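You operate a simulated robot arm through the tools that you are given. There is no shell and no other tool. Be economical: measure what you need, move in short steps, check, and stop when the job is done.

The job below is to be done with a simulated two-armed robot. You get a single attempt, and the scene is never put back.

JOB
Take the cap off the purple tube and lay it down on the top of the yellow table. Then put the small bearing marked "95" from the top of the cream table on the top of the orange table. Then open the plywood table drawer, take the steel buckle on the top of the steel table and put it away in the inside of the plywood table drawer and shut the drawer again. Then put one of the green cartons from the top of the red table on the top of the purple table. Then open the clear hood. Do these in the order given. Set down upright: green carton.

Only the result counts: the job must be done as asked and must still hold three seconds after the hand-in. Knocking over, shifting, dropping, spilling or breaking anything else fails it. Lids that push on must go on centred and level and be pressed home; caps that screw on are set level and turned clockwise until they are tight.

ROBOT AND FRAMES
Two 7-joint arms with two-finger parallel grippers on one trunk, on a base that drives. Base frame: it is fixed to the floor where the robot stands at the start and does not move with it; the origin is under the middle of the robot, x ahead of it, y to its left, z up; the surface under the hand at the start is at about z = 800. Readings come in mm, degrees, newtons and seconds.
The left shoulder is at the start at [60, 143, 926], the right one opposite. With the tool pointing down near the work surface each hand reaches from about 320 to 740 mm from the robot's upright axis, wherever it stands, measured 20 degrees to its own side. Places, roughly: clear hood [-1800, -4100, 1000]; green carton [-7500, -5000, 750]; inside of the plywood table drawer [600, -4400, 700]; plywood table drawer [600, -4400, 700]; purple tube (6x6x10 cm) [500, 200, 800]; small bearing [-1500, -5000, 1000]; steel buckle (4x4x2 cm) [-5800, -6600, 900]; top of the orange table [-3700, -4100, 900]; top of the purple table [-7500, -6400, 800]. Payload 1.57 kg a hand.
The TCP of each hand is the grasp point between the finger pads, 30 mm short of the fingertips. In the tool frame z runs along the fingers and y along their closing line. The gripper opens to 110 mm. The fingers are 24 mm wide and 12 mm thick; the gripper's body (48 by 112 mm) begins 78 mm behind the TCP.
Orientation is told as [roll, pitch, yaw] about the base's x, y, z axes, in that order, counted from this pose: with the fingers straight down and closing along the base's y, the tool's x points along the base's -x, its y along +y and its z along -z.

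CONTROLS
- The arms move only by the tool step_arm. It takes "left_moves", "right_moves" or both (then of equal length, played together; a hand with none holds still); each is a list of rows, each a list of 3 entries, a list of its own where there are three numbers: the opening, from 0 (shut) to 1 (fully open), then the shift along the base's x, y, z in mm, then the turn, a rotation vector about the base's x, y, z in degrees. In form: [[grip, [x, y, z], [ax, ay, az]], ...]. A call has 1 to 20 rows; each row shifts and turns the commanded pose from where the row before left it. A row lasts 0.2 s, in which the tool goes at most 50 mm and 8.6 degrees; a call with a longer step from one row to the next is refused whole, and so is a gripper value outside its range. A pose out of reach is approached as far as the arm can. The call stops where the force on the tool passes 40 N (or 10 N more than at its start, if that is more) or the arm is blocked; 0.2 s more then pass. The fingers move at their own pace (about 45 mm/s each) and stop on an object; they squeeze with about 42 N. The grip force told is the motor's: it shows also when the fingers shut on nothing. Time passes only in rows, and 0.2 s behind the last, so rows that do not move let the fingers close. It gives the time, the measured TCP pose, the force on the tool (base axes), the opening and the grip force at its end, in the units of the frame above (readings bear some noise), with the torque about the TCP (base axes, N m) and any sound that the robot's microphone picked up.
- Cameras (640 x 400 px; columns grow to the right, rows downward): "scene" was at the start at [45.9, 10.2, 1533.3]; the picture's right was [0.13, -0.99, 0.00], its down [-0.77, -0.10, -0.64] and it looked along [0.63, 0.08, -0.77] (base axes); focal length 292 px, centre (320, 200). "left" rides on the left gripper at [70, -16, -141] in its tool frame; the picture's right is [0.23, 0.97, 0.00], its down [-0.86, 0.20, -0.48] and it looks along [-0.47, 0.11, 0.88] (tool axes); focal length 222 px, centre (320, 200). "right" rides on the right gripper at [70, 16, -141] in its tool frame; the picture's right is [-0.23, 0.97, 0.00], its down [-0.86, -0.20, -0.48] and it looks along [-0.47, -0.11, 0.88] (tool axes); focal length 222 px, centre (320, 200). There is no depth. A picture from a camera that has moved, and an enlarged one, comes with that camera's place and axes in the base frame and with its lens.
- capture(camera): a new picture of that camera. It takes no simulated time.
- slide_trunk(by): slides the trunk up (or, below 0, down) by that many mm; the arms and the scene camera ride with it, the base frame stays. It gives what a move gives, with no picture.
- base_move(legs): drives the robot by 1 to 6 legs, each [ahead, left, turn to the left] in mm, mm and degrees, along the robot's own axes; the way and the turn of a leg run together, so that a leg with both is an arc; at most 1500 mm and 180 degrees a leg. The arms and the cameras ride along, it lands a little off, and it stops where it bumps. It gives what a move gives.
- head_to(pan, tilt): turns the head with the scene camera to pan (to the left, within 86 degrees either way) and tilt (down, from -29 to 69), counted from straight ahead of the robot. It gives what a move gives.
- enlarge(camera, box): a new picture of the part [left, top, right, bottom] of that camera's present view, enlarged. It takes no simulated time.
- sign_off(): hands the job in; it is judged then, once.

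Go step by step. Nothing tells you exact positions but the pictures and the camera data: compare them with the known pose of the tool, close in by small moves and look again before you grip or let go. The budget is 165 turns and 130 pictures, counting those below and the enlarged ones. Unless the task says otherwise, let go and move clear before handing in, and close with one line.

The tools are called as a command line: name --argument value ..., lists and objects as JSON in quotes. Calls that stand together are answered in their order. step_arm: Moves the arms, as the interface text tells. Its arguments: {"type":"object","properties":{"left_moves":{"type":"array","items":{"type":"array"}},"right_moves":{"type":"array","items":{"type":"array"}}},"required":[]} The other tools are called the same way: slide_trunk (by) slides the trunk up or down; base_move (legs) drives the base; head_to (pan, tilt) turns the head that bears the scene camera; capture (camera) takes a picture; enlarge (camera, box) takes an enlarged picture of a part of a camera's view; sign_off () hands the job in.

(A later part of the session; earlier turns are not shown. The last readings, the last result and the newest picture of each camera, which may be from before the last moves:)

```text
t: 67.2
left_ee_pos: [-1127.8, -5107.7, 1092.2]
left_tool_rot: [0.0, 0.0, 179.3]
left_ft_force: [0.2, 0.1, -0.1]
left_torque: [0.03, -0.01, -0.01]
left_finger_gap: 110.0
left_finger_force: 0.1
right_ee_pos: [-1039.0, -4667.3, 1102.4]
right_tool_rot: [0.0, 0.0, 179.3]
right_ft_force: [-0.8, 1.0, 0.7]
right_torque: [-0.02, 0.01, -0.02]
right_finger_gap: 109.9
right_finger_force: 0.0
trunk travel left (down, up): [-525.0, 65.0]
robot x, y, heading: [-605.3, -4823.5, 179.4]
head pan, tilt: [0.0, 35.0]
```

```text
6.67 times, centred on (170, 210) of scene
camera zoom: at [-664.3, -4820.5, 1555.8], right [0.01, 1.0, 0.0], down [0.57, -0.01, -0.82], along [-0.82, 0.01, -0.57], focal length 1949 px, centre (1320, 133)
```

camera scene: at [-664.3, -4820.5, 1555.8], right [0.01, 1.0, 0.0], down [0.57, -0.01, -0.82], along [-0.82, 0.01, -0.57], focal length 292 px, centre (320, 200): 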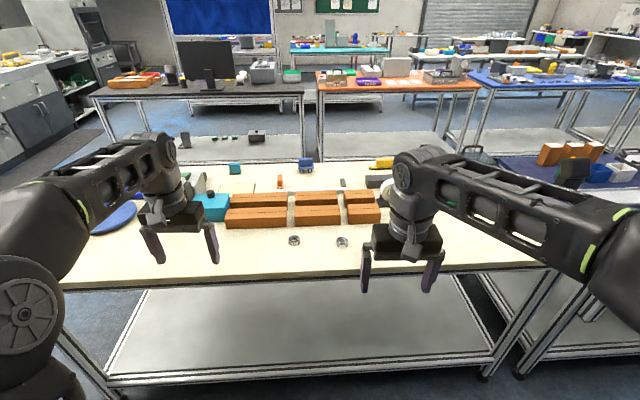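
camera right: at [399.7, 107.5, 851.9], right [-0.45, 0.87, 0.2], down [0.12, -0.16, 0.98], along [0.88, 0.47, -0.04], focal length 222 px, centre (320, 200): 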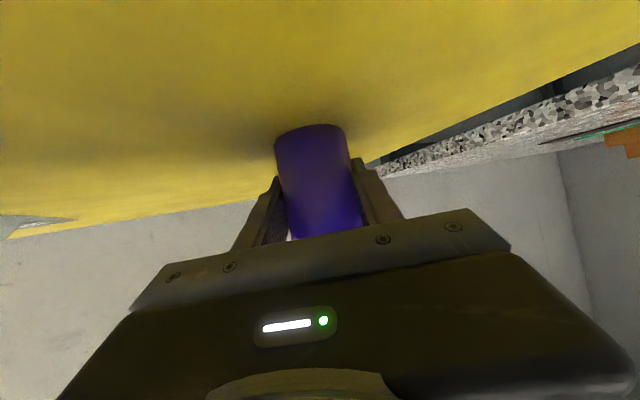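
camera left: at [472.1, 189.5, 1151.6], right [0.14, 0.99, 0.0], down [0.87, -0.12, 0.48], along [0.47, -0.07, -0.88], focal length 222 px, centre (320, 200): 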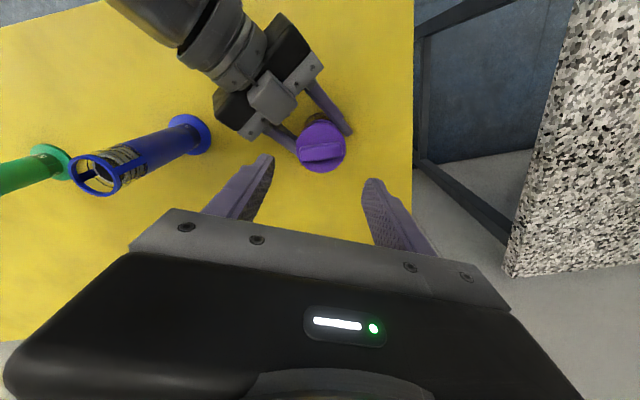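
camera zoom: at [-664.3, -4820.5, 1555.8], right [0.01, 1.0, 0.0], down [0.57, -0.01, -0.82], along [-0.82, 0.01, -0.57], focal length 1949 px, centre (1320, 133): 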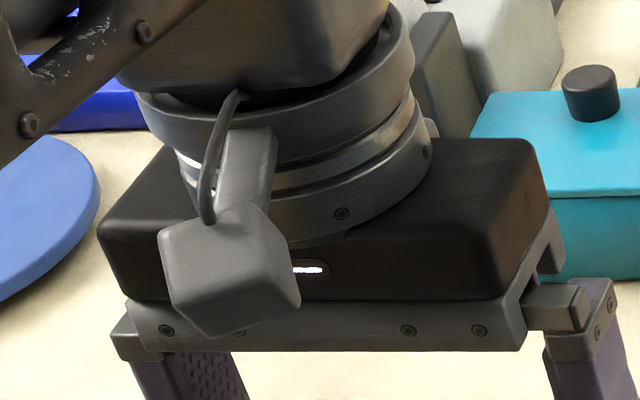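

The left one, near [-1390, -4899], is marked 95. I'll drive closer and look with the left hand camera.

base_move --legs '[[225, 0, 0]]'

head_to --pan 5 --tilt 50

capture --camera "scene"

capture --camera "left"

```text
t: 68.9
left_ee_pos: [-1348.0, -5104.0, 1091.7]
left_tool_rot: [-0.1, 0.0, 179.2]
left_ft_force: [-0.3, -0.2, 0.4]
left_torque: [0.04, -0.01, 0.01]
left_finger_gap: 109.8
left_finger_force: 0.0
right_ee_pos: [-1259.9, -4664.1, 1101.8]
right_tool_rot: [-0.1, 0.0, 179.2]
right_ft_force: [0.8, 0.6, -0.7]
right_torque: [0.0, -0.06, 0.0]
right_finger_gap: 110.1
right_finger_force: 0.1
trunk travel left (down, up): [-525.0, 65.0]
robot x, y, heading: [-824.1, -4820.1, 179.2]
head pan, tilt: [0.0, 35.0]
```

```text
t: 69.7
left_ee_pos: [-1347.6, -5104.8, 1093.3]
left_tool_rot: [0.0, -0.2, 179.2]
left_ft_force: [-0.1, 0.5, 0.2]
left_torque: [0.01, 0.0, -0.03]
left_finger_gap: 110.0
left_finger_force: 0.1
right_ee_pos: [-1258.2, -4664.1, 1101.5]
right_tool_rot: [0.0, 0.0, 179.1]
right_ft_force: [-0.2, 0.7, -0.6]
right_torque: [0.02, -0.02, 0.0]
right_finger_gap: 110.1
right_finger_force: 0.0
trunk travel left (down, up): [-525.0, 65.0]
robot x, y, heading: [-830.4, -4818.5, 179.4]
head pan, tilt: [5.0, 50.0]
```

```text
97 pictures are left
camera scene: at [-872.9, -4824.4, 1534.1], right [-0.07, 1.0, 0.0], down [0.76, 0.06, -0.64], along [-0.64, -0.05, -0.77], focal length 292 px, centre (320, 200)
```

scene: 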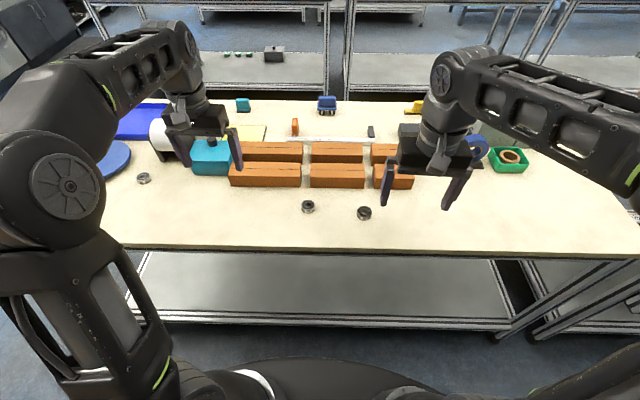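

```text
96 pictures are left
camera left: at [-1276.8, -5089.6, 1233.6], right [0.21, -0.98, 0.0], down [-0.86, -0.19, 0.48], along [-0.47, -0.1, -0.88], focal length 222 px, centre (320, 200)
```

left: 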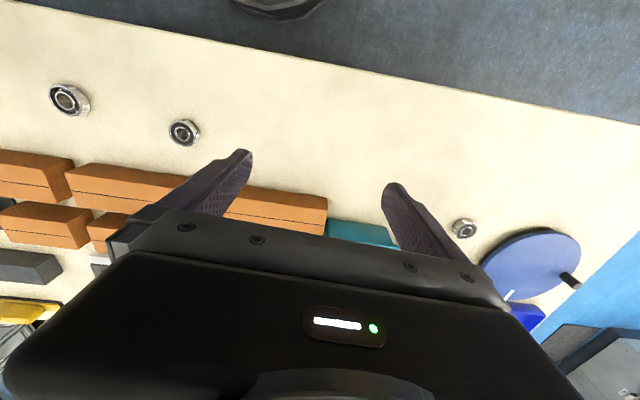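

Both views agree on [-1391, -4899]. I'll bring the left hand above it and descend partway.

step_arm --left_moves '[[1, [-9, 42, 0], [0, 0, 0]], [1, [-9, 42, 0], [0, 0, 0]], [1, [-9, 42, 0], [0, 0, 0]], [1, [-9, 42, 0], [0, 0, 0]], [1, [-7, 38, 0], [0, 0, 0]], [0.7, [0, 0, -45], [0, 0, 0]], [0.7, [0, 0, -45], [0, 0, 0]], [0.7, [0, 0, -30], [0, 0, 0]], [0.7, [0, 0, -20], [0, 0, 0]], [0.7, [0, 0, 0], [0, 0, 0]]]'

capture --camera "left"

enlarge --camera "scene" --box '[240, 150, 400, 250]'

```text
t: 71.9
left_ee_pos: [-1370.2, -4996.8, 951.7]
left_tool_rot: [0.0, -0.1, 179.2]
left_ft_force: [0.3, 0.8, 0.5]
left_torque: [0.0, -0.01, -0.02]
left_finger_gap: 77.1
left_finger_force: 0.1
left hand out of reach, approached as far as the arm can: row 3, 4, 5
right_ee_pos: [-1259.1, -4664.1, 1103.0]
right_tool_rot: [0.0, -0.1, 179.2]
right_ft_force: [0.0, 1.3, -0.6]
right_torque: [-0.01, -0.01, 0.02]
right_finger_gap: 110.2
right_finger_force: 0.0
trunk travel left (down, up): [-525.0, 65.0]
robot x, y, heading: [-827.2, -4816.4, 179.1]
head pan, tilt: [5.0, 50.0]
```

```text
95 pictures are left
camera left: at [-1299.0, -4982.4, 1092.1], right [0.21, -0.98, 0.0], down [-0.86, -0.19, 0.48], along [-0.47, -0.1, -0.88], focal length 222 px, centre (320, 200)
```

left: 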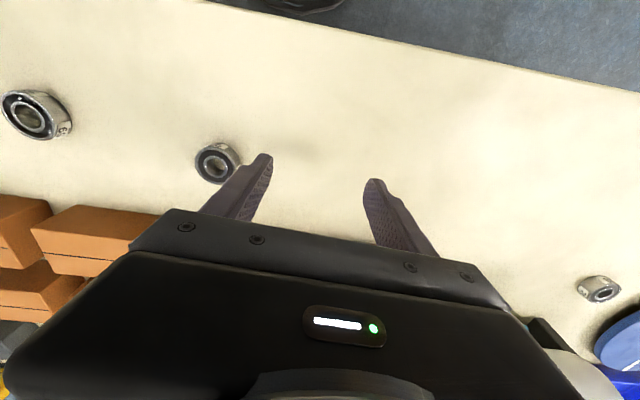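

```text
4.00 times, centred on (320, 200) of scene
camera zoom: at [-872.7, -4824.4, 1534.0], right [-0.07, 1.0, 0.0], down [0.76, 0.06, -0.64], along [-0.64, -0.05, -0.77], focal length 1169 px, centre (320, 200)
```

zoom: 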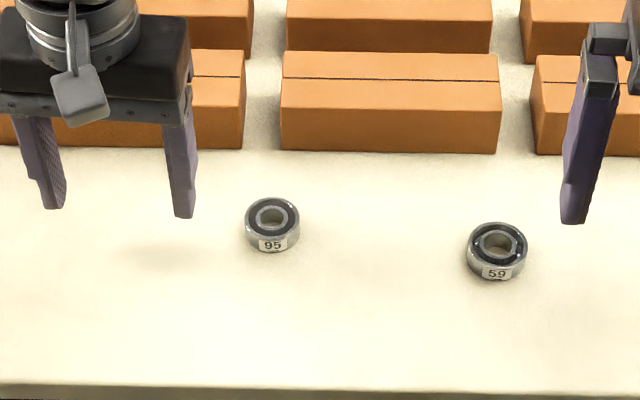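

The reach limit at height cut the sideways move short; at this height I'll complete it.

step_arm --left_moves '[[0.7, [-7, 33, 0], [0, 0, 0]], [0.7, [-7, 33, 0], [0, 0, 0]], [0.7, [-7, 32, 0], [0, 0, 0]], [0.7, [0, 0, 0], [0, 0, 0]]]'

capture --camera "left"

enlarge --camera "scene" --box '[240, 150, 400, 250]'

```text
t: 72.9
left_ee_pos: [-1390.6, -4901.9, 951.3]
left_tool_rot: [0.0, -0.1, 179.3]
left_ft_force: [-0.5, 0.0, 0.6]
left_torque: [0.03, 0.0, -0.01]
left_finger_gap: 76.9
left_finger_force: 0.0
right_ee_pos: [-1258.4, -4664.9, 1102.7]
right_tool_rot: [0.0, 0.0, 179.1]
right_ft_force: [-0.4, 0.8, 0.1]
right_torque: [0.03, -0.02, -0.01]
right_finger_gap: 109.9
right_finger_force: 0.1
trunk travel left (down, up): [-525.0, 65.0]
robot x, y, heading: [-826.6, -4821.8, 179.2]
head pan, tilt: [5.0, 50.0]
```

```text
93 pictures are left
camera left: at [-1319.4, -4886.4, 1093.0], right [0.21, -0.98, 0.0], down [-0.86, -0.19, 0.48], along [-0.47, -0.1, -0.88], focal length 222 px, centre (320, 200)
```

left: 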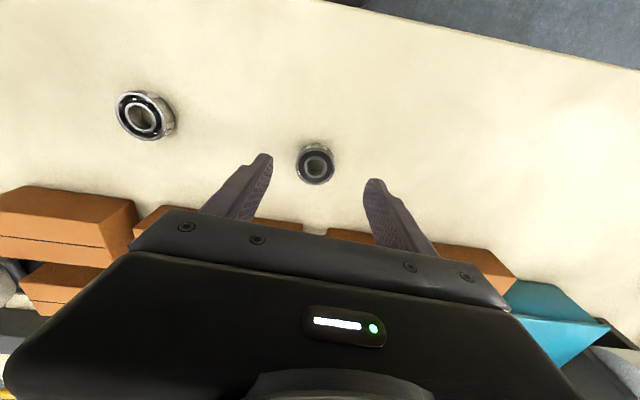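

```text
4.00 times, centred on (320, 200) of scene
camera zoom: at [-872.6, -4824.8, 1534.0], right [-0.07, 1.0, 0.0], down [0.76, 0.06, -0.64], along [-0.64, -0.05, -0.77], focal length 1169 px, centre (320, 200)
```

zoom: 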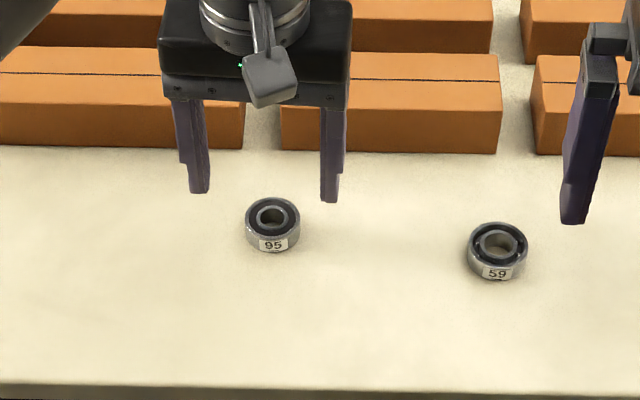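

Aligned. I'll descend toward the table in small steps; a contact would stop the move.

step_arm --left_moves '[[0.7, [0, 1, -20], [0, 0, 0]], [0.7, [0, 1, -17], [0, 0, 0]], [0.7, [0, 0, -4], [0, 0, 0]], [0.7, [0, 0, -3], [0, 0, 0]], [0.7, [0, 0, 0], [0, 0, 0]]]'

enlarge --camera "scene" --box '[276, 180, 340, 220]'

```text
t: 74.1
left_ee_pos: [-1390.4, -4900.4, 909.0]
left_tool_rot: [0.0, -0.2, 179.3]
left_ft_force: [0.3, -1.1, 0.4]
left_torque: [0.0, 0.0, 0.02]
left_finger_gap: 77.2
left_finger_force: 0.1
right_ee_pos: [-1257.6, -4664.2, 1101.8]
right_tool_rot: [0.0, 0.0, 179.3]
right_ft_force: [-0.4, 0.6, -0.8]
right_torque: [0.0, -0.02, -0.01]
right_finger_gap: 109.9
right_finger_force: 0.2
trunk travel left (down, up): [-525.0, 65.0]
robot x, y, heading: [-823.1, -4818.5, 179.3]
head pan, tilt: [5.0, 50.0]
```

```text
10.00 times, centred on (308, 200) of scene
camera zoom: at [-872.8, -4824.4, 1534.0], right [-0.07, 1.0, 0.0], down [0.76, 0.06, -0.64], along [-0.64, -0.05, -0.77], focal length 2923 px, centre (440, 200)
```

zoom: 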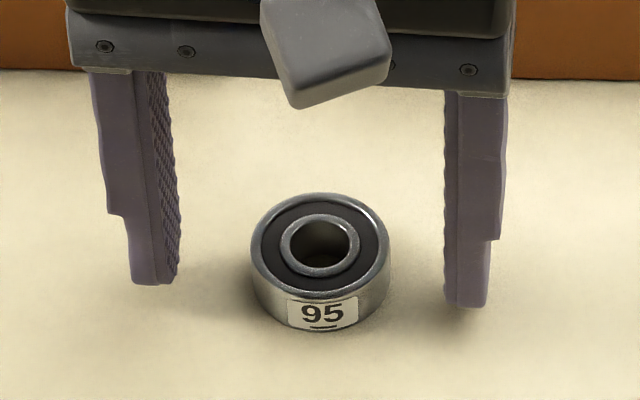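

The bearing is between the fingers. I'll go down 3 mm more and close.

step_arm --left_moves '[[0.7, [1, 2, -3], [0, 0, 0]], [0.4, [0, 0, 0], [0, 0, 0]], [0.2, [0, 0, 0], [0, 0, 0]], [0, [0, 0, 0], [0, 0, 0]], [0, [0, 0, 0], [0, 0, 0]], [0, [0, 0, 0], [0, 0, 0]], [0, [0, 0, 0], [0, 0, 0]]]'

enlarge --camera "scene" --box '[276, 180, 340, 220]'

```text
t: 75.7
left_ee_pos: [-1390.2, -4898.3, 905.7]
left_tool_rot: [0.0, -0.1, 179.2]
left_ft_force: [0.7, -1.2, 0.6]
left_torque: [-0.01, -0.03, 0.02]
left_finger_gap: 38.3
left_finger_force: 42.0
right_ee_pos: [-1258.3, -4663.7, 1102.3]
right_tool_rot: [0.0, 0.0, 179.2]
right_ft_force: [-0.2, -0.1, -0.7]
right_torque: [0.02, 0.0, -0.02]
right_finger_gap: 110.1
right_finger_force: 0.0
trunk travel left (down, up): [-525.0, 65.0]
robot x, y, heading: [-829.2, -4817.2, 179.2]
head pan, tilt: [5.0, 50.0]
```

```text
10.00 times, centred on (308, 200) of scene
camera zoom: at [-872.9, -4824.4, 1534.0], right [-0.07, 1.0, 0.0], down [0.76, 0.06, -0.64], along [-0.64, -0.05, -0.77], focal length 2923 px, centre (440, 200)
```

zoom: 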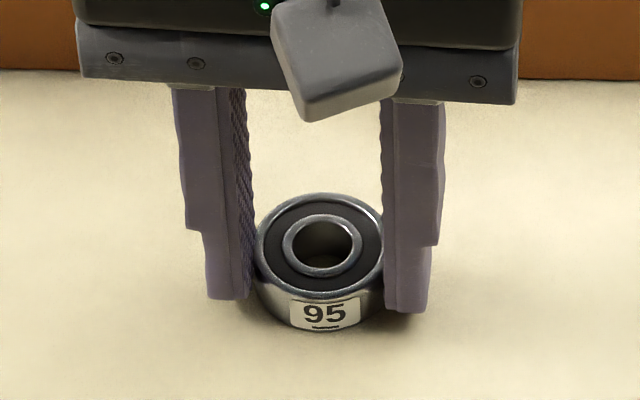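

The bearing is gripped. I'll lift it, back away from the table and tuck the hands nearer the body.

step_arm --left_moves '[[0, [0, 0, 30], [0, 0, 0]], [0, [0, 0, 40], [0, 0, 0]], [0, [0, 0, 40], [0, 0, 0]], [0, [20, -20, 20], [0, 0, 0]], [0, [30, -30, 0], [0, 0, 0]], [0, [30, -30, 0], [0, 0, 0]], [0, [30, -40, 0], [0, 0, 0]]]'

base_move --legs '[[-230, 0, 0]]'

step_arm --left_moves '[[0, [20, -20, 10], [0, 0, 0]], [0, [30, 0, 20], [0, 0, 0]], [0, [30, 0, 20], [0, 0, 0]], [0, [10, 0, 0], [0, 0, 0]]]' --right_moves '[[1, [30, 0, 0], [0, 0, 0]], [1, [30, 20, 0], [0, 0, 0]], [1, [20, 30, 0], [0, 0, 0]], [1, [0, 30, 0], [0, 0, 0]]]'

capture --camera "scene"

```text
t: 77.3
left_ee_pos: [-1281.6, -5019.6, 1033.3]
left_tool_rot: [0.1, -0.2, 179.1]
left_ft_force: [-0.4, -0.1, -0.9]
left_torque: [-0.02, 0.0, -0.03]
left_finger_gap: 38.3
left_finger_force: 41.8
right_ee_pos: [-1256.6, -4666.9, 1101.7]
right_tool_rot: [0.1, 0.1, 179.1]
right_ft_force: [0.2, 0.1, 0.7]
right_torque: [0.0, 0.02, 0.01]
right_finger_gap: 110.3
right_finger_force: 0.1
trunk travel left (down, up): [-525.0, 65.0]
robot x, y, heading: [-825.3, -4818.6, 179.2]
head pan, tilt: [5.0, 50.0]
```

```text
t: 79.0
left_ee_pos: [-1052.1, -5019.4, 1034.6]
left_tool_rot: [-0.1, -0.2, 178.9]
left_ft_force: [0.4, 0.1, -0.2]
left_torque: [0.01, 0.03, 0.01]
left_finger_gap: 38.1
left_finger_force: 42.4
right_ee_pos: [-1025.1, -4665.8, 1102.7]
right_tool_rot: [0.0, -0.1, 178.9]
right_ft_force: [1.1, 0.2, -1.1]
right_torque: [-0.02, 0.02, -0.01]
right_finger_gap: 110.2
right_finger_force: 0.0
trunk travel left (down, up): [-525.0, 65.0]
robot x, y, heading: [-594.8, -4819.1, 179.0]
head pan, tilt: [5.0, 50.0]
```

```text
t: 80.0
left_ee_pos: [-962.7, -5040.0, 1085.2]
left_tool_rot: [0.1, 0.0, 178.9]
left_ft_force: [-0.7, 0.5, -0.4]
left_torque: [-0.03, 0.0, 0.0]
left_finger_gap: 38.2
left_finger_force: 41.9
right_ee_pos: [-947.1, -4584.5, 1100.6]
right_tool_rot: [0.0, 0.1, 178.9]
right_ft_force: [-0.3, -0.4, -0.6]
right_torque: [0.0, 0.02, 0.0]
right_finger_gap: 110.2
right_finger_force: 0.1
trunk travel left (down, up): [-525.0, 65.0]
robot x, y, heading: [-596.3, -4823.5, 178.9]
head pan, tilt: [5.0, 50.0]
```

```text
89 pictures are left
camera scene: at [-642.2, -4827.4, 1534.0], right [-0.07, 1.0, 0.0], down [0.76, 0.05, -0.64], along [-0.64, -0.04, -0.77], focal length 292 px, centre (320, 200)
```

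scene: 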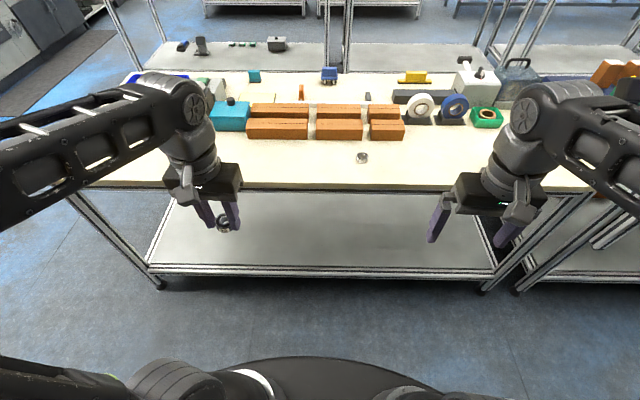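

I'm clear of the table. I'll turn south, drive past the table's end, face west and check the way.

base_move --legs '[[0, 0, 91], [1400, 0, 0], [0, 0, -90]]'

head_to --pan 0 --tilt 15

capture --camera "scene"

```text
t: 94.7
left_ee_pos: [-896.9, -6437.9, 1085.0]
left_tool_rot: [0.0, 0.0, -177.5]
left_ft_force: [-0.2, -0.2, -1.1]
left_torque: [0.01, 0.0, 0.01]
left_finger_gap: 38.4
left_finger_force: 41.9
right_ee_pos: [-910.9, -5982.8, 1101.1]
right_tool_rot: [0.0, -0.1, -177.5]
right_ft_force: [0.4, 0.3, -0.5]
right_torque: [0.02, 0.0, 0.02]
right_finger_gap: 110.2
right_finger_force: 0.1
trunk travel left (down, up): [-525.0, 65.0]
robot x, y, heading: [-546.2, -6196.9, -177.2]
head pan, tilt: [5.0, 50.0]
```

```text
t: 95.7
left_ee_pos: [-898.5, -6437.8, 1086.3]
left_tool_rot: [0.0, -0.2, -177.5]
left_ft_force: [-0.6, -0.6, -0.5]
left_torque: [-0.02, 0.01, -0.03]
left_finger_gap: 38.4
left_finger_force: 41.7
right_ee_pos: [-912.0, -5984.2, 1101.2]
right_tool_rot: [-0.1, 0.0, -177.5]
right_ft_force: [-0.1, 0.9, -0.1]
right_torque: [0.01, -0.06, -0.02]
right_finger_gap: 109.9
right_finger_force: 0.0
trunk travel left (down, up): [-525.0, 65.0]
robot x, y, heading: [-543.2, -6202.8, -177.4]
head pan, tilt: [0.0, 15.0]
```

```text
88 pictures are left
camera scene: at [-608.6, -6200.8, 1587.7], right [-0.04, 1.0, 0.0], down [0.26, 0.01, -0.97], along [-0.96, -0.04, -0.26], focal length 292 px, centre (320, 200)
```

scene: 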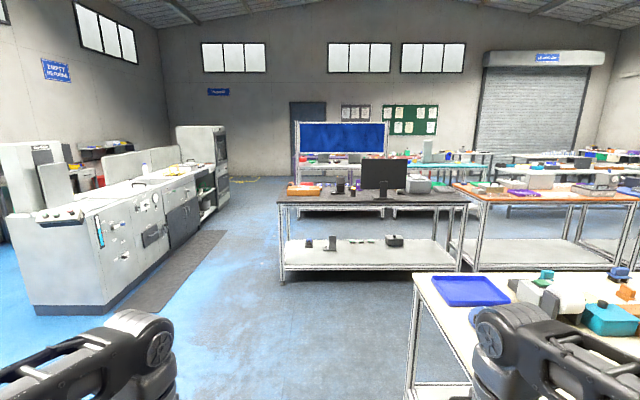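

The way west is clear, and beyond it I see the black and orange tables. I'll drive round into the aisle in front of the orange table.

base_move --legs '[[1000, 0, 0], [1000, 0, 0], [0, 0, -92], [1100, 0, 0], [1000, 0, 0]]'

head_to --pan 80 --tilt 28

capture --camera "scene"

```text
t: 119.4
left_ee_pos: [-2837.0, -3857.5, 1085.3]
left_tool_rot: [0.0, -0.1, 92.0]
left_ft_force: [0.5, 0.5, -0.6]
left_torque: [-0.02, 0.02, 0.03]
left_finger_gap: 38.1
left_finger_force: 42.1
right_ee_pos: [-2382.4, -3847.7, 1100.9]
right_tool_rot: [0.0, 0.0, 92.0]
right_ft_force: [-1.2, -0.1, 0.3]
right_torque: [-0.01, -0.01, -0.02]
right_finger_gap: 110.1
right_finger_force: 0.1
trunk travel left (down, up): [-525.0, 65.0]
robot x, y, heading: [-2604.4, -4213.1, 92.0]
head pan, tilt: [0.0, 15.0]
```

```text
t: 121.0
left_ee_pos: [-2836.6, -3857.0, 1084.5]
left_tool_rot: [0.0, -0.1, 92.0]
left_ft_force: [-0.1, 0.3, -1.5]
left_torque: [0.0, -0.01, 0.02]
left_finger_gap: 37.8
left_finger_force: 42.0
right_ee_pos: [-2382.5, -3848.4, 1101.0]
right_tool_rot: [0.1, -0.1, 91.9]
right_ft_force: [0.9, -0.3, -0.3]
right_torque: [-0.04, -0.01, 0.03]
right_finger_gap: 110.0
right_finger_force: 0.2
trunk travel left (down, up): [-525.0, 65.0]
robot x, y, heading: [-2600.0, -4210.4, 92.0]
head pan, tilt: [80.0, 28.0]
```

```text
87 pictures are left
camera scene: at [-2689.7, -4228.7, 1566.7], right [0.14, 0.99, 0.0], down [0.46, -0.07, -0.88], along [-0.87, 0.12, -0.47], focal length 292 px, centre (320, 200)
```

scene: 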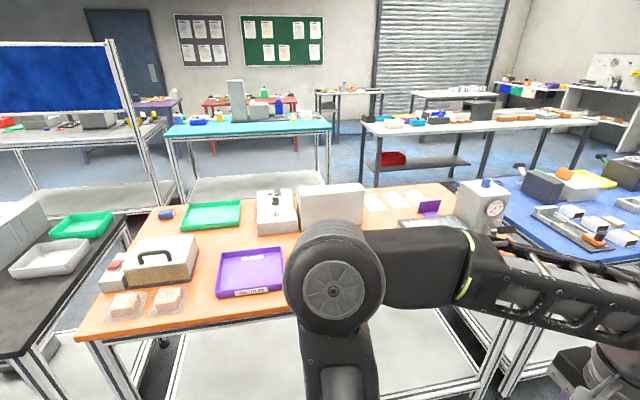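

The orange table is to the left and partly hidden by my arm. I'll turn to face it and look for a free spot.

base_move --legs '[[0, 0, 88]]'

head_to --pan 0 --tilt 35

capture --camera "scene"

```text
t: 125.2
left_ee_pos: [-2957.7, -4445.4, 1085.0]
left_tool_rot: [0.0, -0.2, -178.5]
left_ft_force: [0.5, 0.4, -1.6]
left_torque: [-0.02, -0.02, -0.04]
left_finger_gap: 38.5
left_finger_force: 41.8
right_ee_pos: [-2962.9, -3991.2, 1100.7]
right_tool_rot: [0.0, 0.1, -178.6]
right_ft_force: [0.3, 0.1, -0.7]
right_torque: [0.01, -0.04, 0.03]
right_finger_gap: 110.0
right_finger_force: 0.1
trunk travel left (down, up): [-525.0, 65.0]
robot x, y, heading: [-2599.0, -4210.9, -178.3]
head pan, tilt: [80.0, 28.0]
```

```text
t: 126.7
left_ee_pos: [-2956.6, -4444.7, 1085.7]
left_tool_rot: [0.0, 0.0, -178.5]
left_ft_force: [0.6, 0.0, -0.9]
left_torque: [0.0, -0.03, 0.02]
left_finger_gap: 38.2
left_finger_force: 42.2
right_ee_pos: [-2963.2, -3990.1, 1101.4]
right_tool_rot: [0.0, 0.0, -178.5]
right_ft_force: [-0.7, 0.4, 0.4]
right_torque: [0.03, 0.03, 0.03]
right_finger_gap: 109.9
right_finger_force: 0.0
trunk travel left (down, up): [-525.0, 65.0]
robot x, y, heading: [-2598.5, -4213.5, -178.5]
head pan, tilt: [0.0, 35.0]
```

```text
86 pictures are left
camera scene: at [-2658.5, -4213.3, 1555.8], right [-0.03, 1.0, 0.0], down [0.57, 0.02, -0.82], along [-0.82, -0.02, -0.57], focal length 292 px, centre (320, 200)
```

scene: 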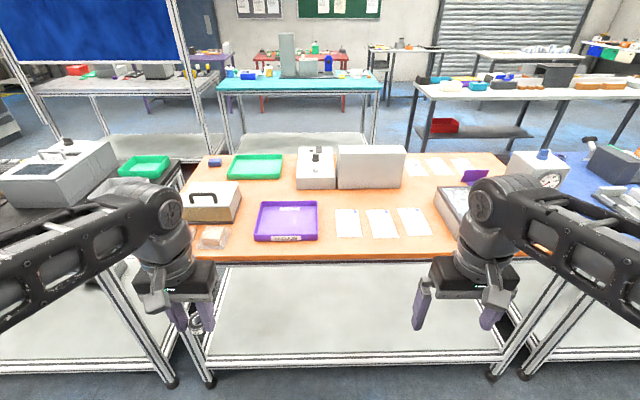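

Free strip along the front edge in front of the papers, around [-3355, -4185]. I'll move in and over to the right a little.

base_move --legs '[[280, -95, 0]]'

head_to --pan 5 --tilt 52

capture --camera "scene"

capture --camera "left"

```text
t: 128.7
left_ee_pos: [-3240.1, -4358.8, 1085.3]
left_tool_rot: [0.1, -0.1, -178.5]
left_ft_force: [0.1, -0.5, -0.7]
left_torque: [-0.03, -0.04, -0.02]
left_finger_gap: 38.3
left_finger_force: 41.9
right_ee_pos: [-3245.2, -3902.2, 1100.7]
right_tool_rot: [0.0, 0.0, -178.4]
right_ft_force: [-0.9, 0.1, 0.4]
right_torque: [0.0, 0.02, -0.03]
right_finger_gap: 109.8
right_finger_force: 0.0
trunk travel left (down, up): [-525.0, 65.0]
robot x, y, heading: [-2882.6, -4122.0, -178.5]
head pan, tilt: [0.0, 35.0]
```

```text
t: 129.5
left_ee_pos: [-3238.9, -4359.1, 1086.0]
left_tool_rot: [0.0, -0.1, -178.4]
left_ft_force: [0.0, 0.4, -0.6]
left_torque: [0.0, -0.01, 0.05]
left_finger_gap: 38.2
left_finger_force: 41.9
right_ee_pos: [-3244.9, -3903.6, 1101.2]
right_tool_rot: [0.1, 0.0, -178.6]
right_ft_force: [-0.3, -0.9, 0.0]
right_torque: [0.0, -0.01, -0.06]
right_finger_gap: 110.1
right_finger_force: 0.0
trunk travel left (down, up): [-525.0, 65.0]
robot x, y, heading: [-2882.3, -4122.9, -178.6]
head pan, tilt: [5.0, 52.0]
```

```text
85 pictures are left
camera scene: at [-2927.1, -4131.6, 1531.4], right [-0.11, 0.99, 0.0], down [0.78, 0.09, -0.62], along [-0.61, -0.07, -0.79], focal length 292 px, centre (320, 200)
```

scene: 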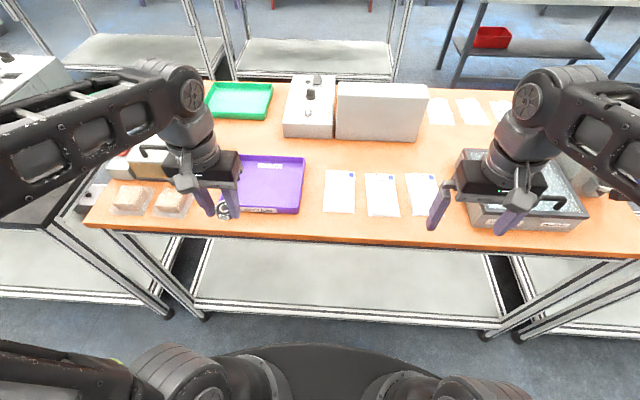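

```text
84 pictures are left
camera left: at [-3168.8, -4340.4, 1226.2], right [0.25, -0.97, 0.0], down [-0.85, -0.22, 0.48], along [-0.46, -0.12, -0.88], focal length 222 px, centre (320, 200)
```

left: 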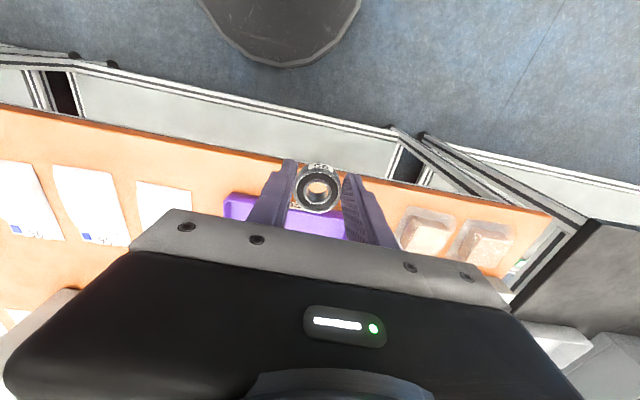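

Target is [-3346, -4170]. I'll carry the bearing there while lowering to about z=985, then check.

step_arm --left_moves '[[0, [0, 20, -30], [0, 0, 0]], [0, [0, 20, -30], [0, 0, 0]], [0, [-15, 30, -30], [0, 0, 0]], [0, [-15, 30, -10], [0, 0, 0]], [0, [-25, 30, 0], [0, 0, 0]], [0, [-25, 30, 0], [0, 0, 0]], [0, [-27, 29, 0], [0, 0, 0]], [0, [0, 0, 0], [0, 0, 0]]]'

enlarge --camera "scene" --box '[240, 150, 400, 250]'

capture --camera "left"

```text
t: 131.3
left_ee_pos: [-3345.8, -4169.4, 985.0]
left_tool_rot: [0.0, 0.0, -178.5]
left_ft_force: [-0.7, 0.4, -0.5]
left_torque: [-0.01, 0.02, 0.0]
left_finger_gap: 38.3
left_finger_force: 42.1
right_ee_pos: [-3243.8, -3903.6, 1101.0]
right_tool_rot: [0.0, 0.0, -178.4]
right_ft_force: [0.4, 0.3, -0.1]
right_torque: [0.0, 0.04, 0.0]
right_finger_gap: 109.9
right_finger_force: 0.0
trunk travel left (down, up): [-525.0, 65.0]
robot x, y, heading: [-2885.6, -4124.8, -178.9]
head pan, tilt: [5.0, 52.0]
```

```text
4.00 times, centred on (320, 200) of scene
camera zoom: at [-2926.4, -4132.0, 1531.4], right [-0.11, 0.99, 0.0], down [0.78, 0.09, -0.62], along [-0.61, -0.07, -0.79], focal length 1169 px, centre (320, 200)
```

zoom: 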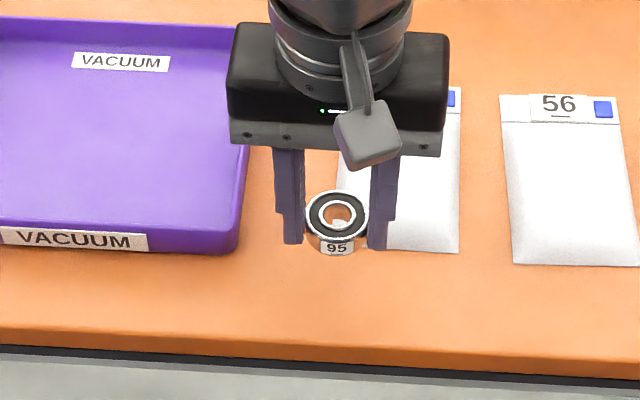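

```text
82 pictures are left
camera left: at [-3275.7, -4152.7, 1126.1], right [0.25, -0.97, 0.0], down [-0.85, -0.22, 0.48], along [-0.46, -0.12, -0.88], focal length 222 px, centre (320, 200)
```

left: 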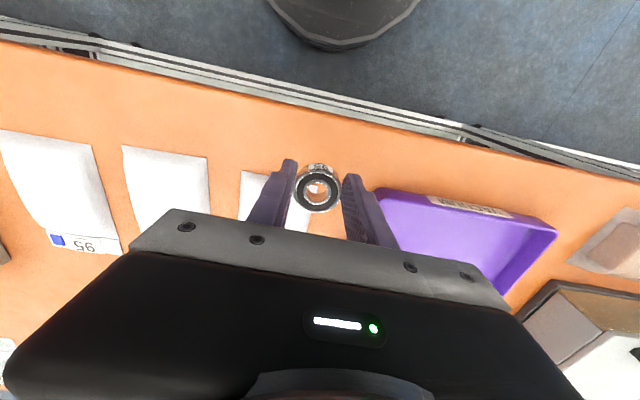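

The spot is clear. Lowering.

step_arm --left_moves '[[0, [0, 0, -25], [0, 0, 0]], [0, [0, 0, -25], [0, 0, 0]], [0, [0, 0, 0], [0, 0, 0]]]'

enlarge --camera "scene" --box '[290, 190, 370, 240]'

```text
t: 132.1
left_ee_pos: [-3348.7, -4170.0, 934.7]
left_tool_rot: [0.0, -0.2, -178.5]
left_ft_force: [-0.4, -0.1, 8.7]
left_torque: [-0.05, -0.05, -0.01]
left_finger_gap: 38.1
left_finger_force: 41.3
right_ee_pos: [-3243.9, -3902.1, 1102.0]
right_tool_rot: [0.1, 0.0, -178.5]
right_ft_force: [0.4, -0.1, -0.1]
right_torque: [0.01, 0.01, -0.01]
right_finger_gap: 109.8
right_finger_force: 0.1
trunk travel left (down, up): [-525.0, 65.0]
robot x, y, heading: [-2879.0, -4124.1, -178.4]
head pan, tilt: [5.0, 52.0]
```

```text
8.00 times, centred on (330, 215) of scene
camera zoom: at [-2926.5, -4131.5, 1531.6], right [-0.11, 0.99, 0.0], down [0.78, 0.09, -0.62], along [-0.61, -0.07, -0.79], focal length 2339 px, centre (240, 80)
```

zoom: 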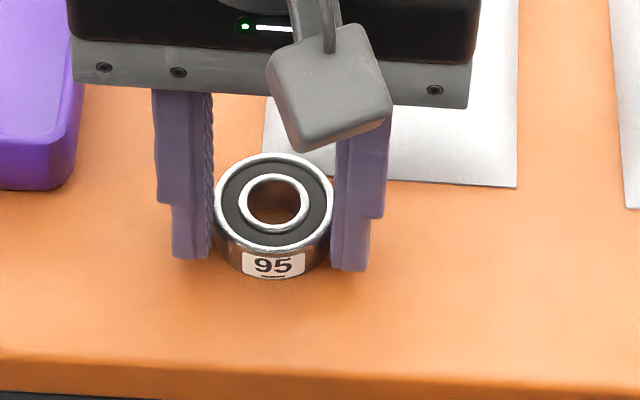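

Contact: 8.7 N upward, so the bearing rests on the table. I'll open gently and rise.

step_arm --left_moves '[[0.37, [0, 0, 1], [0, 0, 0]], [0.42, [0, 0, 0], [0, 0, 0]], [0.5, [0, 0, 0], [0, 0, 0]], [0.6, [0, 0, 0], [0, 0, 0]], [0.6, [0, 0, 30], [0, 0, 0]], [0.6, [0, 0, 40], [0, 0, 0]], [0.6, [0, 0, 40], [0, 0, 0]], [0.6, [30, -20, 0], [0, 0, 0]], [0.6, [30, -20, 0], [0, 0, 0]]]'

capture --camera "scene"

```text
t: 134.1
left_ee_pos: [-3285.1, -4207.8, 1046.9]
left_tool_rot: [0.0, -0.2, -178.6]
left_ft_force: [-0.2, 0.0, -0.9]
left_torque: [-0.01, -0.02, 0.0]
left_finger_gap: 66.2
left_finger_force: 0.1
right_ee_pos: [-3244.6, -3902.3, 1102.2]
right_tool_rot: [0.1, 0.0, -178.4]
right_ft_force: [-0.6, -0.3, 0.4]
right_torque: [-0.01, 0.04, 0.03]
right_finger_gap: 110.0
right_finger_force: 0.0
trunk travel left (down, up): [-525.0, 65.0]
robot x, y, heading: [-2880.9, -4121.8, -178.3]
head pan, tilt: [5.0, 52.0]
```

```text
80 pictures are left
camera scene: at [-2926.1, -4131.9, 1531.4], right [-0.11, 0.99, 0.0], down [0.78, 0.09, -0.62], along [-0.61, -0.07, -0.79], focal length 292 px, centre (320, 200)
```

scene: 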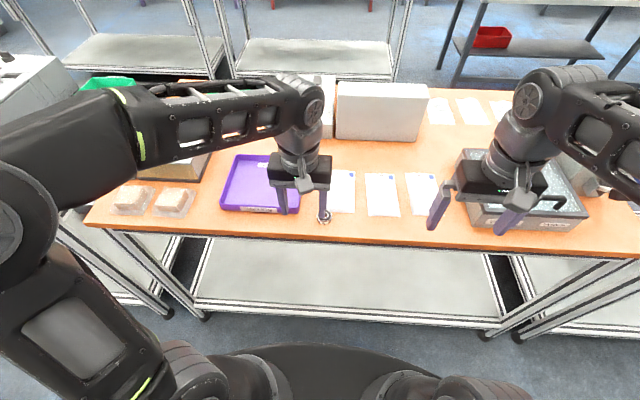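

The bearing is placed and released. Next I'll back off and drive round to the plywood table for its drawer.

base_move --legs '[[-320, 0, 0], [0, 0, 88], [1100, 0, 0], [1000, 0, 0], [0, 0, 90]]'

base_move --legs '[[1000, 0, 0], [900, 0, 0], [0, 0, 90], [1400, 0, 0]]'

head_to --pan -70 --tilt 25

capture --camera "scene"

```text
t: 153.7
left_ee_pos: [-2209.0, -6146.7, 1047.2]
left_tool_rot: [0.0, -0.1, -3.4]
left_ft_force: [-0.1, 0.5, -0.2]
left_torque: [-0.02, -0.01, 0.0]
left_finger_gap: 66.1
left_finger_force: 0.0
right_ee_pos: [-2275.9, -6447.0, 1101.7]
right_tool_rot: [0.0, 0.0, -3.4]
right_ft_force: [0.1, 0.4, 0.5]
right_torque: [0.03, -0.02, 0.0]
right_finger_gap: 109.8
right_finger_force: 0.1
trunk travel left (down, up): [-525.0, 65.0]
robot x, y, heading: [-2622.0, -6194.7, -3.5]
head pan, tilt: [5.0, 52.0]
```

```text
t: 173.7
left_ee_pos: [-719.7, -4500.1, 1046.9]
left_tool_rot: [0.0, -0.1, 88.1]
left_ft_force: [-0.4, 0.0, 0.0]
left_torque: [-0.02, 0.01, -0.02]
left_finger_gap: 66.2
left_finger_force: 0.1
right_ee_pos: [-418.7, -4557.8, 1101.1]
right_tool_rot: [0.0, 0.0, 88.1]
right_ft_force: [-0.2, 1.4, -0.7]
right_torque: [0.0, -0.02, 0.02]
right_finger_gap: 109.9
right_finger_force: 0.0
trunk travel left (down, up): [-525.0, 65.0]
robot x, y, heading: [-657.9, -4910.1, 88.1]
head pan, tilt: [5.0, 52.0]
```

```text
t: 175.2
left_ee_pos: [-719.0, -4500.2, 1047.7]
left_tool_rot: [0.0, -0.1, 88.1]
left_ft_force: [0.3, -0.4, -0.3]
left_torque: [0.01, -0.01, 0.02]
left_finger_gap: 66.0
left_finger_force: 0.1
right_ee_pos: [-419.0, -4557.8, 1102.2]
right_tool_rot: [0.0, 0.0, 88.1]
right_ft_force: [0.5, -0.4, -0.3]
right_torque: [-0.02, 0.01, -0.01]
right_finger_gap: 109.8
right_finger_force: 0.1
trunk travel left (down, up): [-525.0, 65.0]
robot x, y, heading: [-662.4, -4904.4, 88.1]
head pan, tilt: [-70.0, 25.0]
```

```text
79 pictures are left
camera scene: at [-574.2, -4908.0, 1571.5], right [0.31, -0.95, 0.0], down [-0.4, -0.13, -0.91], along [0.86, 0.28, -0.42], focal length 292 px, centre (320, 200)
```

scene: 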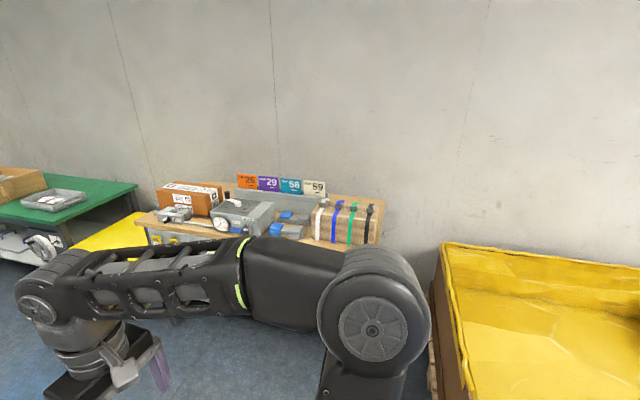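

The plywood table is ahead to the right. I'll come level with it and turn to face it.

base_move --legs '[[480, 0, 0], [0, 0, -88]]'

head_to --pan 0 --tilt 30

capture --camera "scene"

```text
t: 181.8
left_ee_pos: [-238.2, -4353.6, 1047.5]
left_tool_rot: [0.0, -0.1, 0.2]
left_ft_force: [-0.3, 0.0, 0.7]
left_torque: [0.02, 0.0, 0.0]
left_finger_gap: 66.0
left_finger_force: 0.1
right_ee_pos: [-286.9, -4657.6, 1101.8]
right_tool_rot: [0.0, 0.0, 0.3]
right_ft_force: [-0.4, 0.1, -0.4]
right_torque: [-0.03, -0.03, -0.02]
right_finger_gap: 109.7
right_finger_force: 0.1
trunk travel left (down, up): [-525.0, 65.0]
robot x, y, heading: [-645.6, -4425.4, 0.4]
head pan, tilt: [-70.0, 25.0]
```

```text
t: 183.2
left_ee_pos: [-239.0, -4353.1, 1046.7]
left_tool_rot: [-0.1, -0.2, 0.2]
left_ft_force: [0.2, -0.5, -0.1]
left_torque: [0.03, -0.01, 0.03]
left_finger_gap: 66.0
left_finger_force: 0.1
right_ee_pos: [-286.0, -4656.9, 1101.9]
right_tool_rot: [-0.1, 0.1, 0.2]
right_ft_force: [0.1, -0.5, 0.3]
right_torque: [0.01, 0.01, 0.0]
right_finger_gap: 110.0
right_finger_force: 0.0
trunk travel left (down, up): [-525.0, 65.0]
robot x, y, heading: [-650.2, -4427.7, 0.3]
head pan, tilt: [0.0, 30.0]
```

```text
78 pictures are left
camera scene: at [-583.5, -4427.0, 1563.6], right [0.0, -1.0, 0.0], down [-0.5, 0.0, -0.87], along [0.87, 0.0, -0.5], focal length 292 px, centre (320, 200)
```

scene: 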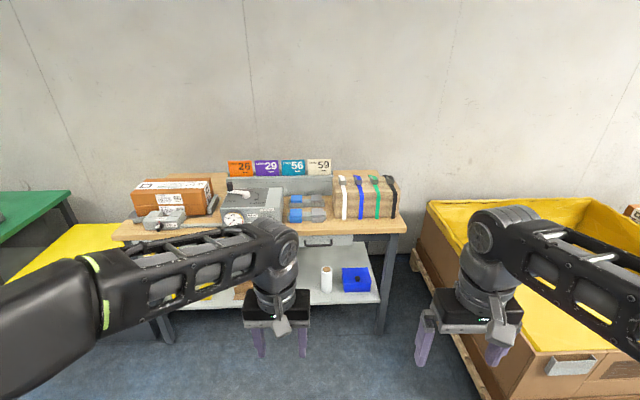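

I can see a grey drawer with a handle under the table top. I'll zoom in.

enlarge --camera "scene" --box '[280, 210, 408, 290]'

```text
5.00 times, centred on (344, 250) of scene
camera zoom: at [-583.5, -4427.0, 1563.6], right [0.0, -1.0, 0.0], down [-0.5, 0.0, -0.87], along [0.87, 0.0, -0.5], focal length 1462 px, centre (200, -50)
```

zoom: 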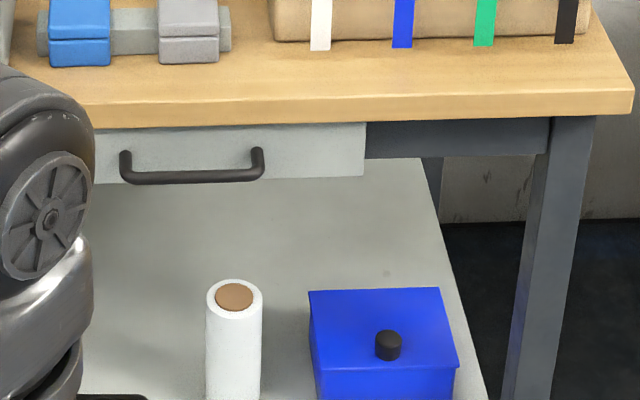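

The drawer has a horizontal bar handle near [425, -4420, ~745]. I'll turn the right hand to point forward with the fingers closing vertically, then drive nearer.

step_arm --right_moves '[[1, [0, 0, -20], [0, -8.2, 0]], [1, [0, 0, -20], [0, -8.2, 0]], [1, [0, 0, -20], [0, -8.2, 0]], [1, [0, 0, -20], [0, -8.2, 0]], [1, [0, 0, -20], [0, -8.2, 0]], [1, [0, 0, -20], [0, -8.2, 0]], [1, [0, 0, -20], [0, -8.2, 0]], [1, [0, 0, -20], [0, -8.2, 0]], [1, [0, 0, -20], [0, -8.2, 0]], [1, [0, 0, -20], [0, -8.1, 0]], [1, [0, 0, 0], [0, -8.1, 0]], [1, [0, 0, 0], [0, 0, 0]]]'

step_arm --right_moves '[[1, [0, 0, 0], [8.2, 0, 0]], [1, [0, 0, 0], [8.2, 0, 0]], [1, [0, 0, 0], [8.2, 0, 0]], [1, [0, 0, 0], [8.2, 0, 0]], [1, [0, 0, 0], [8.2, 0, 0]], [1, [0, 0, 0], [8.2, 0, 0]], [1, [0, 0, 0], [8.2, 0, 0]], [1, [0, 0, 0], [8.2, 0, 0]], [1, [0, 0, 0], [8.2, 0, 0]], [1, [0, 0, 0], [8.1, 0, 0]], [1, [0, 0, 0], [8.1, 0, 0]], [1, [0, 0, 0], [0, 0, 0]]]'

```text
t: 185.8
left_ee_pos: [-239.4, -4353.5, 1046.7]
left_tool_rot: [0.0, -0.1, 0.1]
left_ft_force: [0.1, -0.7, 0.5]
left_torque: [0.0, -0.04, 0.01]
left_finger_gap: 66.1
left_finger_force: 0.0
right_ee_pos: [-104.0, -4706.4, 1000.7]
right_tool_rot: [-102.4, -89.9, 102.3]
right_ft_force: [-0.1, 0.1, -0.1]
right_torque: [0.01, 0.0, -0.01]
right_finger_gap: 109.8
right_finger_force: 0.0
right hand out of reach, approached as far as the arm can: row 4, 5, 6, 7, 8, 9, 10
trunk travel left (down, up): [-525.0, 65.0]
robot x, y, heading: [-646.9, -4426.2, 0.1]
head pan, tilt: [0.0, 30.0]
```

```text
t: 188.4
left_ee_pos: [-239.8, -4354.0, 1047.2]
left_tool_rot: [0.0, -0.1, 0.2]
left_ft_force: [0.6, 0.0, 0.6]
left_torque: [-0.02, -0.02, 0.02]
left_finger_gap: 65.8
left_finger_force: 0.2
right_ee_pos: [-103.7, -4705.6, 1000.6]
right_tool_rot: [90.0, -0.2, -89.9]
right_ft_force: [0.1, -0.6, 1.1]
right_torque: [0.01, 0.0, 0.01]
right_finger_gap: 109.9
right_finger_force: 0.0
trunk travel left (down, up): [-525.0, 65.0]
robot x, y, heading: [-642.5, -4429.2, 0.0]
head pan, tilt: [0.0, 30.0]
```

The orientation is right. I'll lower the hand to drawer height and move the base in a bit.

step_arm --right_moves '[[1, [0, 20, -42], [0, 0, 0]], [1, [0, 20, -42], [0, 0, 0]], [1, [0, 20, -42], [0, 0, 0]], [1, [0, 20, -42], [0, 0, 0]], [1, [0, 20, -42], [0, 0, 0]], [1, [0, 20, -42], [0, 0, 0]], [1, [0, 0, 0], [0, 0, 0]]]'

base_move --legs '[[350, 120, 0]]'

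capture --camera "right"

capture --camera "scene"

```text
t: 190.0
left_ee_pos: [-239.1, -4352.6, 1048.3]
left_tool_rot: [0.0, -0.2, 0.1]
left_ft_force: [0.3, 0.3, -0.1]
left_torque: [0.01, 0.02, -0.02]
left_finger_gap: 66.1
left_finger_force: 0.0
right_ee_pos: [-104.7, -4585.3, 750.0]
right_tool_rot: [89.9, -0.4, -90.0]
right_ft_force: [0.4, -0.1, 0.0]
right_torque: [0.01, 0.0, 0.02]
right_finger_gap: 110.0
right_finger_force: 0.1
trunk travel left (down, up): [-525.0, 65.0]
robot x, y, heading: [-646.6, -4429.3, 0.5]
head pan, tilt: [0.0, 30.0]
```

```text
t: 192.3
left_ee_pos: [109.2, -4234.2, 1047.1]
left_tool_rot: [0.0, 0.0, -0.1]
left_ft_force: [0.3, 0.8, -0.4]
left_torque: [0.01, 0.0, 0.01]
left_finger_gap: 65.8
left_finger_force: 0.0
right_ee_pos: [242.2, -4467.8, 750.1]
right_tool_rot: [90.0, -0.1, -90.3]
right_ft_force: [0.6, -0.1, -0.4]
right_torque: [0.01, -0.05, 0.02]
right_finger_gap: 110.1
right_finger_force: 0.0
trunk travel left (down, up): [-525.0, 65.0]
robot x, y, heading: [-297.7, -4305.8, -0.2]
head pan, tilt: [0.0, 30.0]
```

```text
76 pictures are left
camera right: at [101.3, -4397.6, 767.6], right [0.0, -0.22, 0.97], down [-0.48, -0.85, -0.2], along [0.88, -0.47, -0.11], focal length 222 px, centre (320, 200)
```

right: 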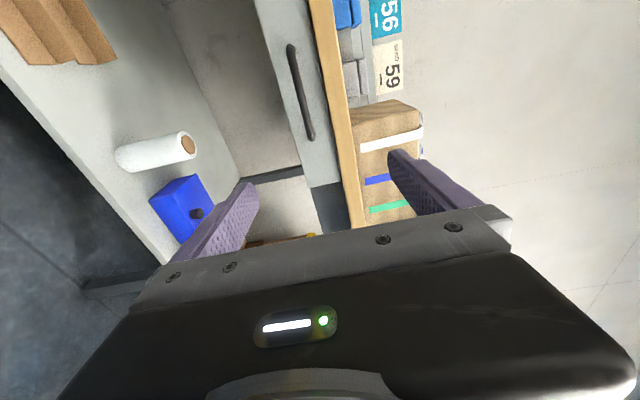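

```text
75 pictures are left
camera scene: at [-234.2, -4305.7, 1563.5], right [0.0, -1.0, 0.0], down [-0.5, 0.0, -0.87], along [0.87, 0.0, -0.5], focal length 292 px, centre (320, 200)
```

scene: 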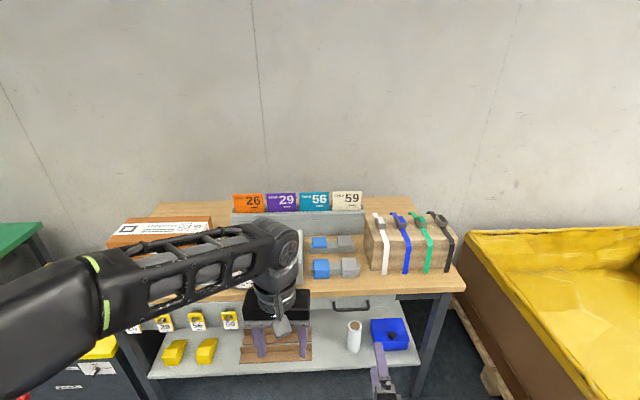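

Triangulation puts the handle bar at x≈440, y -4478…-4357, z≈737. I'll drive 100 mm closer and line up.

base_move --legs '[[100, 0, 0]]'

step_arm --right_moves '[[1, [0, 25, -7], [0, 0, 0]], [1, [0, 26, -6], [0, 0, 0]], [0.6, [10, 0, 0], [0, 0, 0]], [0.6, [0, 0, 0], [0, 0, 0]], [0.6, [0, 0, 0], [0, 0, 0]]]'

capture --camera "right"

```text
t: 193.5
left_ee_pos: [211.8, -4235.4, 1045.9]
left_tool_rot: [-0.1, 0.0, -0.1]
left_ft_force: [0.6, 0.3, 0.4]
left_torque: [0.02, 0.06, 0.02]
left_finger_gap: 66.3
left_finger_force: 0.1
right_ee_pos: [343.9, -4469.7, 749.7]
right_tool_rot: [89.9, -0.2, -90.3]
right_ft_force: [0.3, 0.2, 0.0]
right_torque: [0.02, 0.02, -0.01]
right_finger_gap: 110.0
right_finger_force: 0.1
trunk travel left (down, up): [-525.0, 65.0]
robot x, y, heading: [-195.4, -4306.1, -0.2]
head pan, tilt: [0.0, 30.0]
```

```text
t: 194.7
left_ee_pos: [211.2, -4235.5, 1047.2]
left_tool_rot: [0.0, 0.0, -0.2]
left_ft_force: [-0.8, -0.1, 0.0]
left_torque: [-0.03, 0.02, -0.01]
left_finger_gap: 66.0
left_finger_force: 0.1
right_ee_pos: [352.8, -4418.3, 739.3]
right_tool_rot: [90.0, -0.2, -90.4]
right_ft_force: [-0.4, -0.2, 0.5]
right_torque: [0.0, 0.01, 0.01]
right_finger_gap: 66.2
right_finger_force: 0.0
trunk travel left (down, up): [-525.0, 65.0]
robot x, y, heading: [-197.1, -4307.9, -0.2]
head pan, tilt: [0.0, 30.0]
```

```text
74 pictures are left
camera right: at [211.0, -4347.4, 756.3], right [0.0, -0.22, 0.97], down [-0.48, -0.85, -0.2], along [0.87, -0.47, -0.11], focal length 222 px, centre (320, 200)
```

right: 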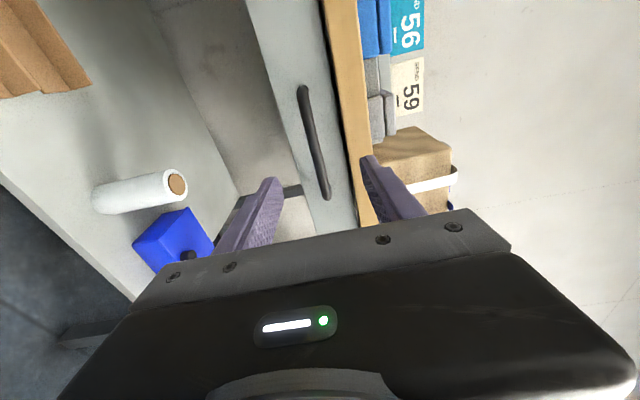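

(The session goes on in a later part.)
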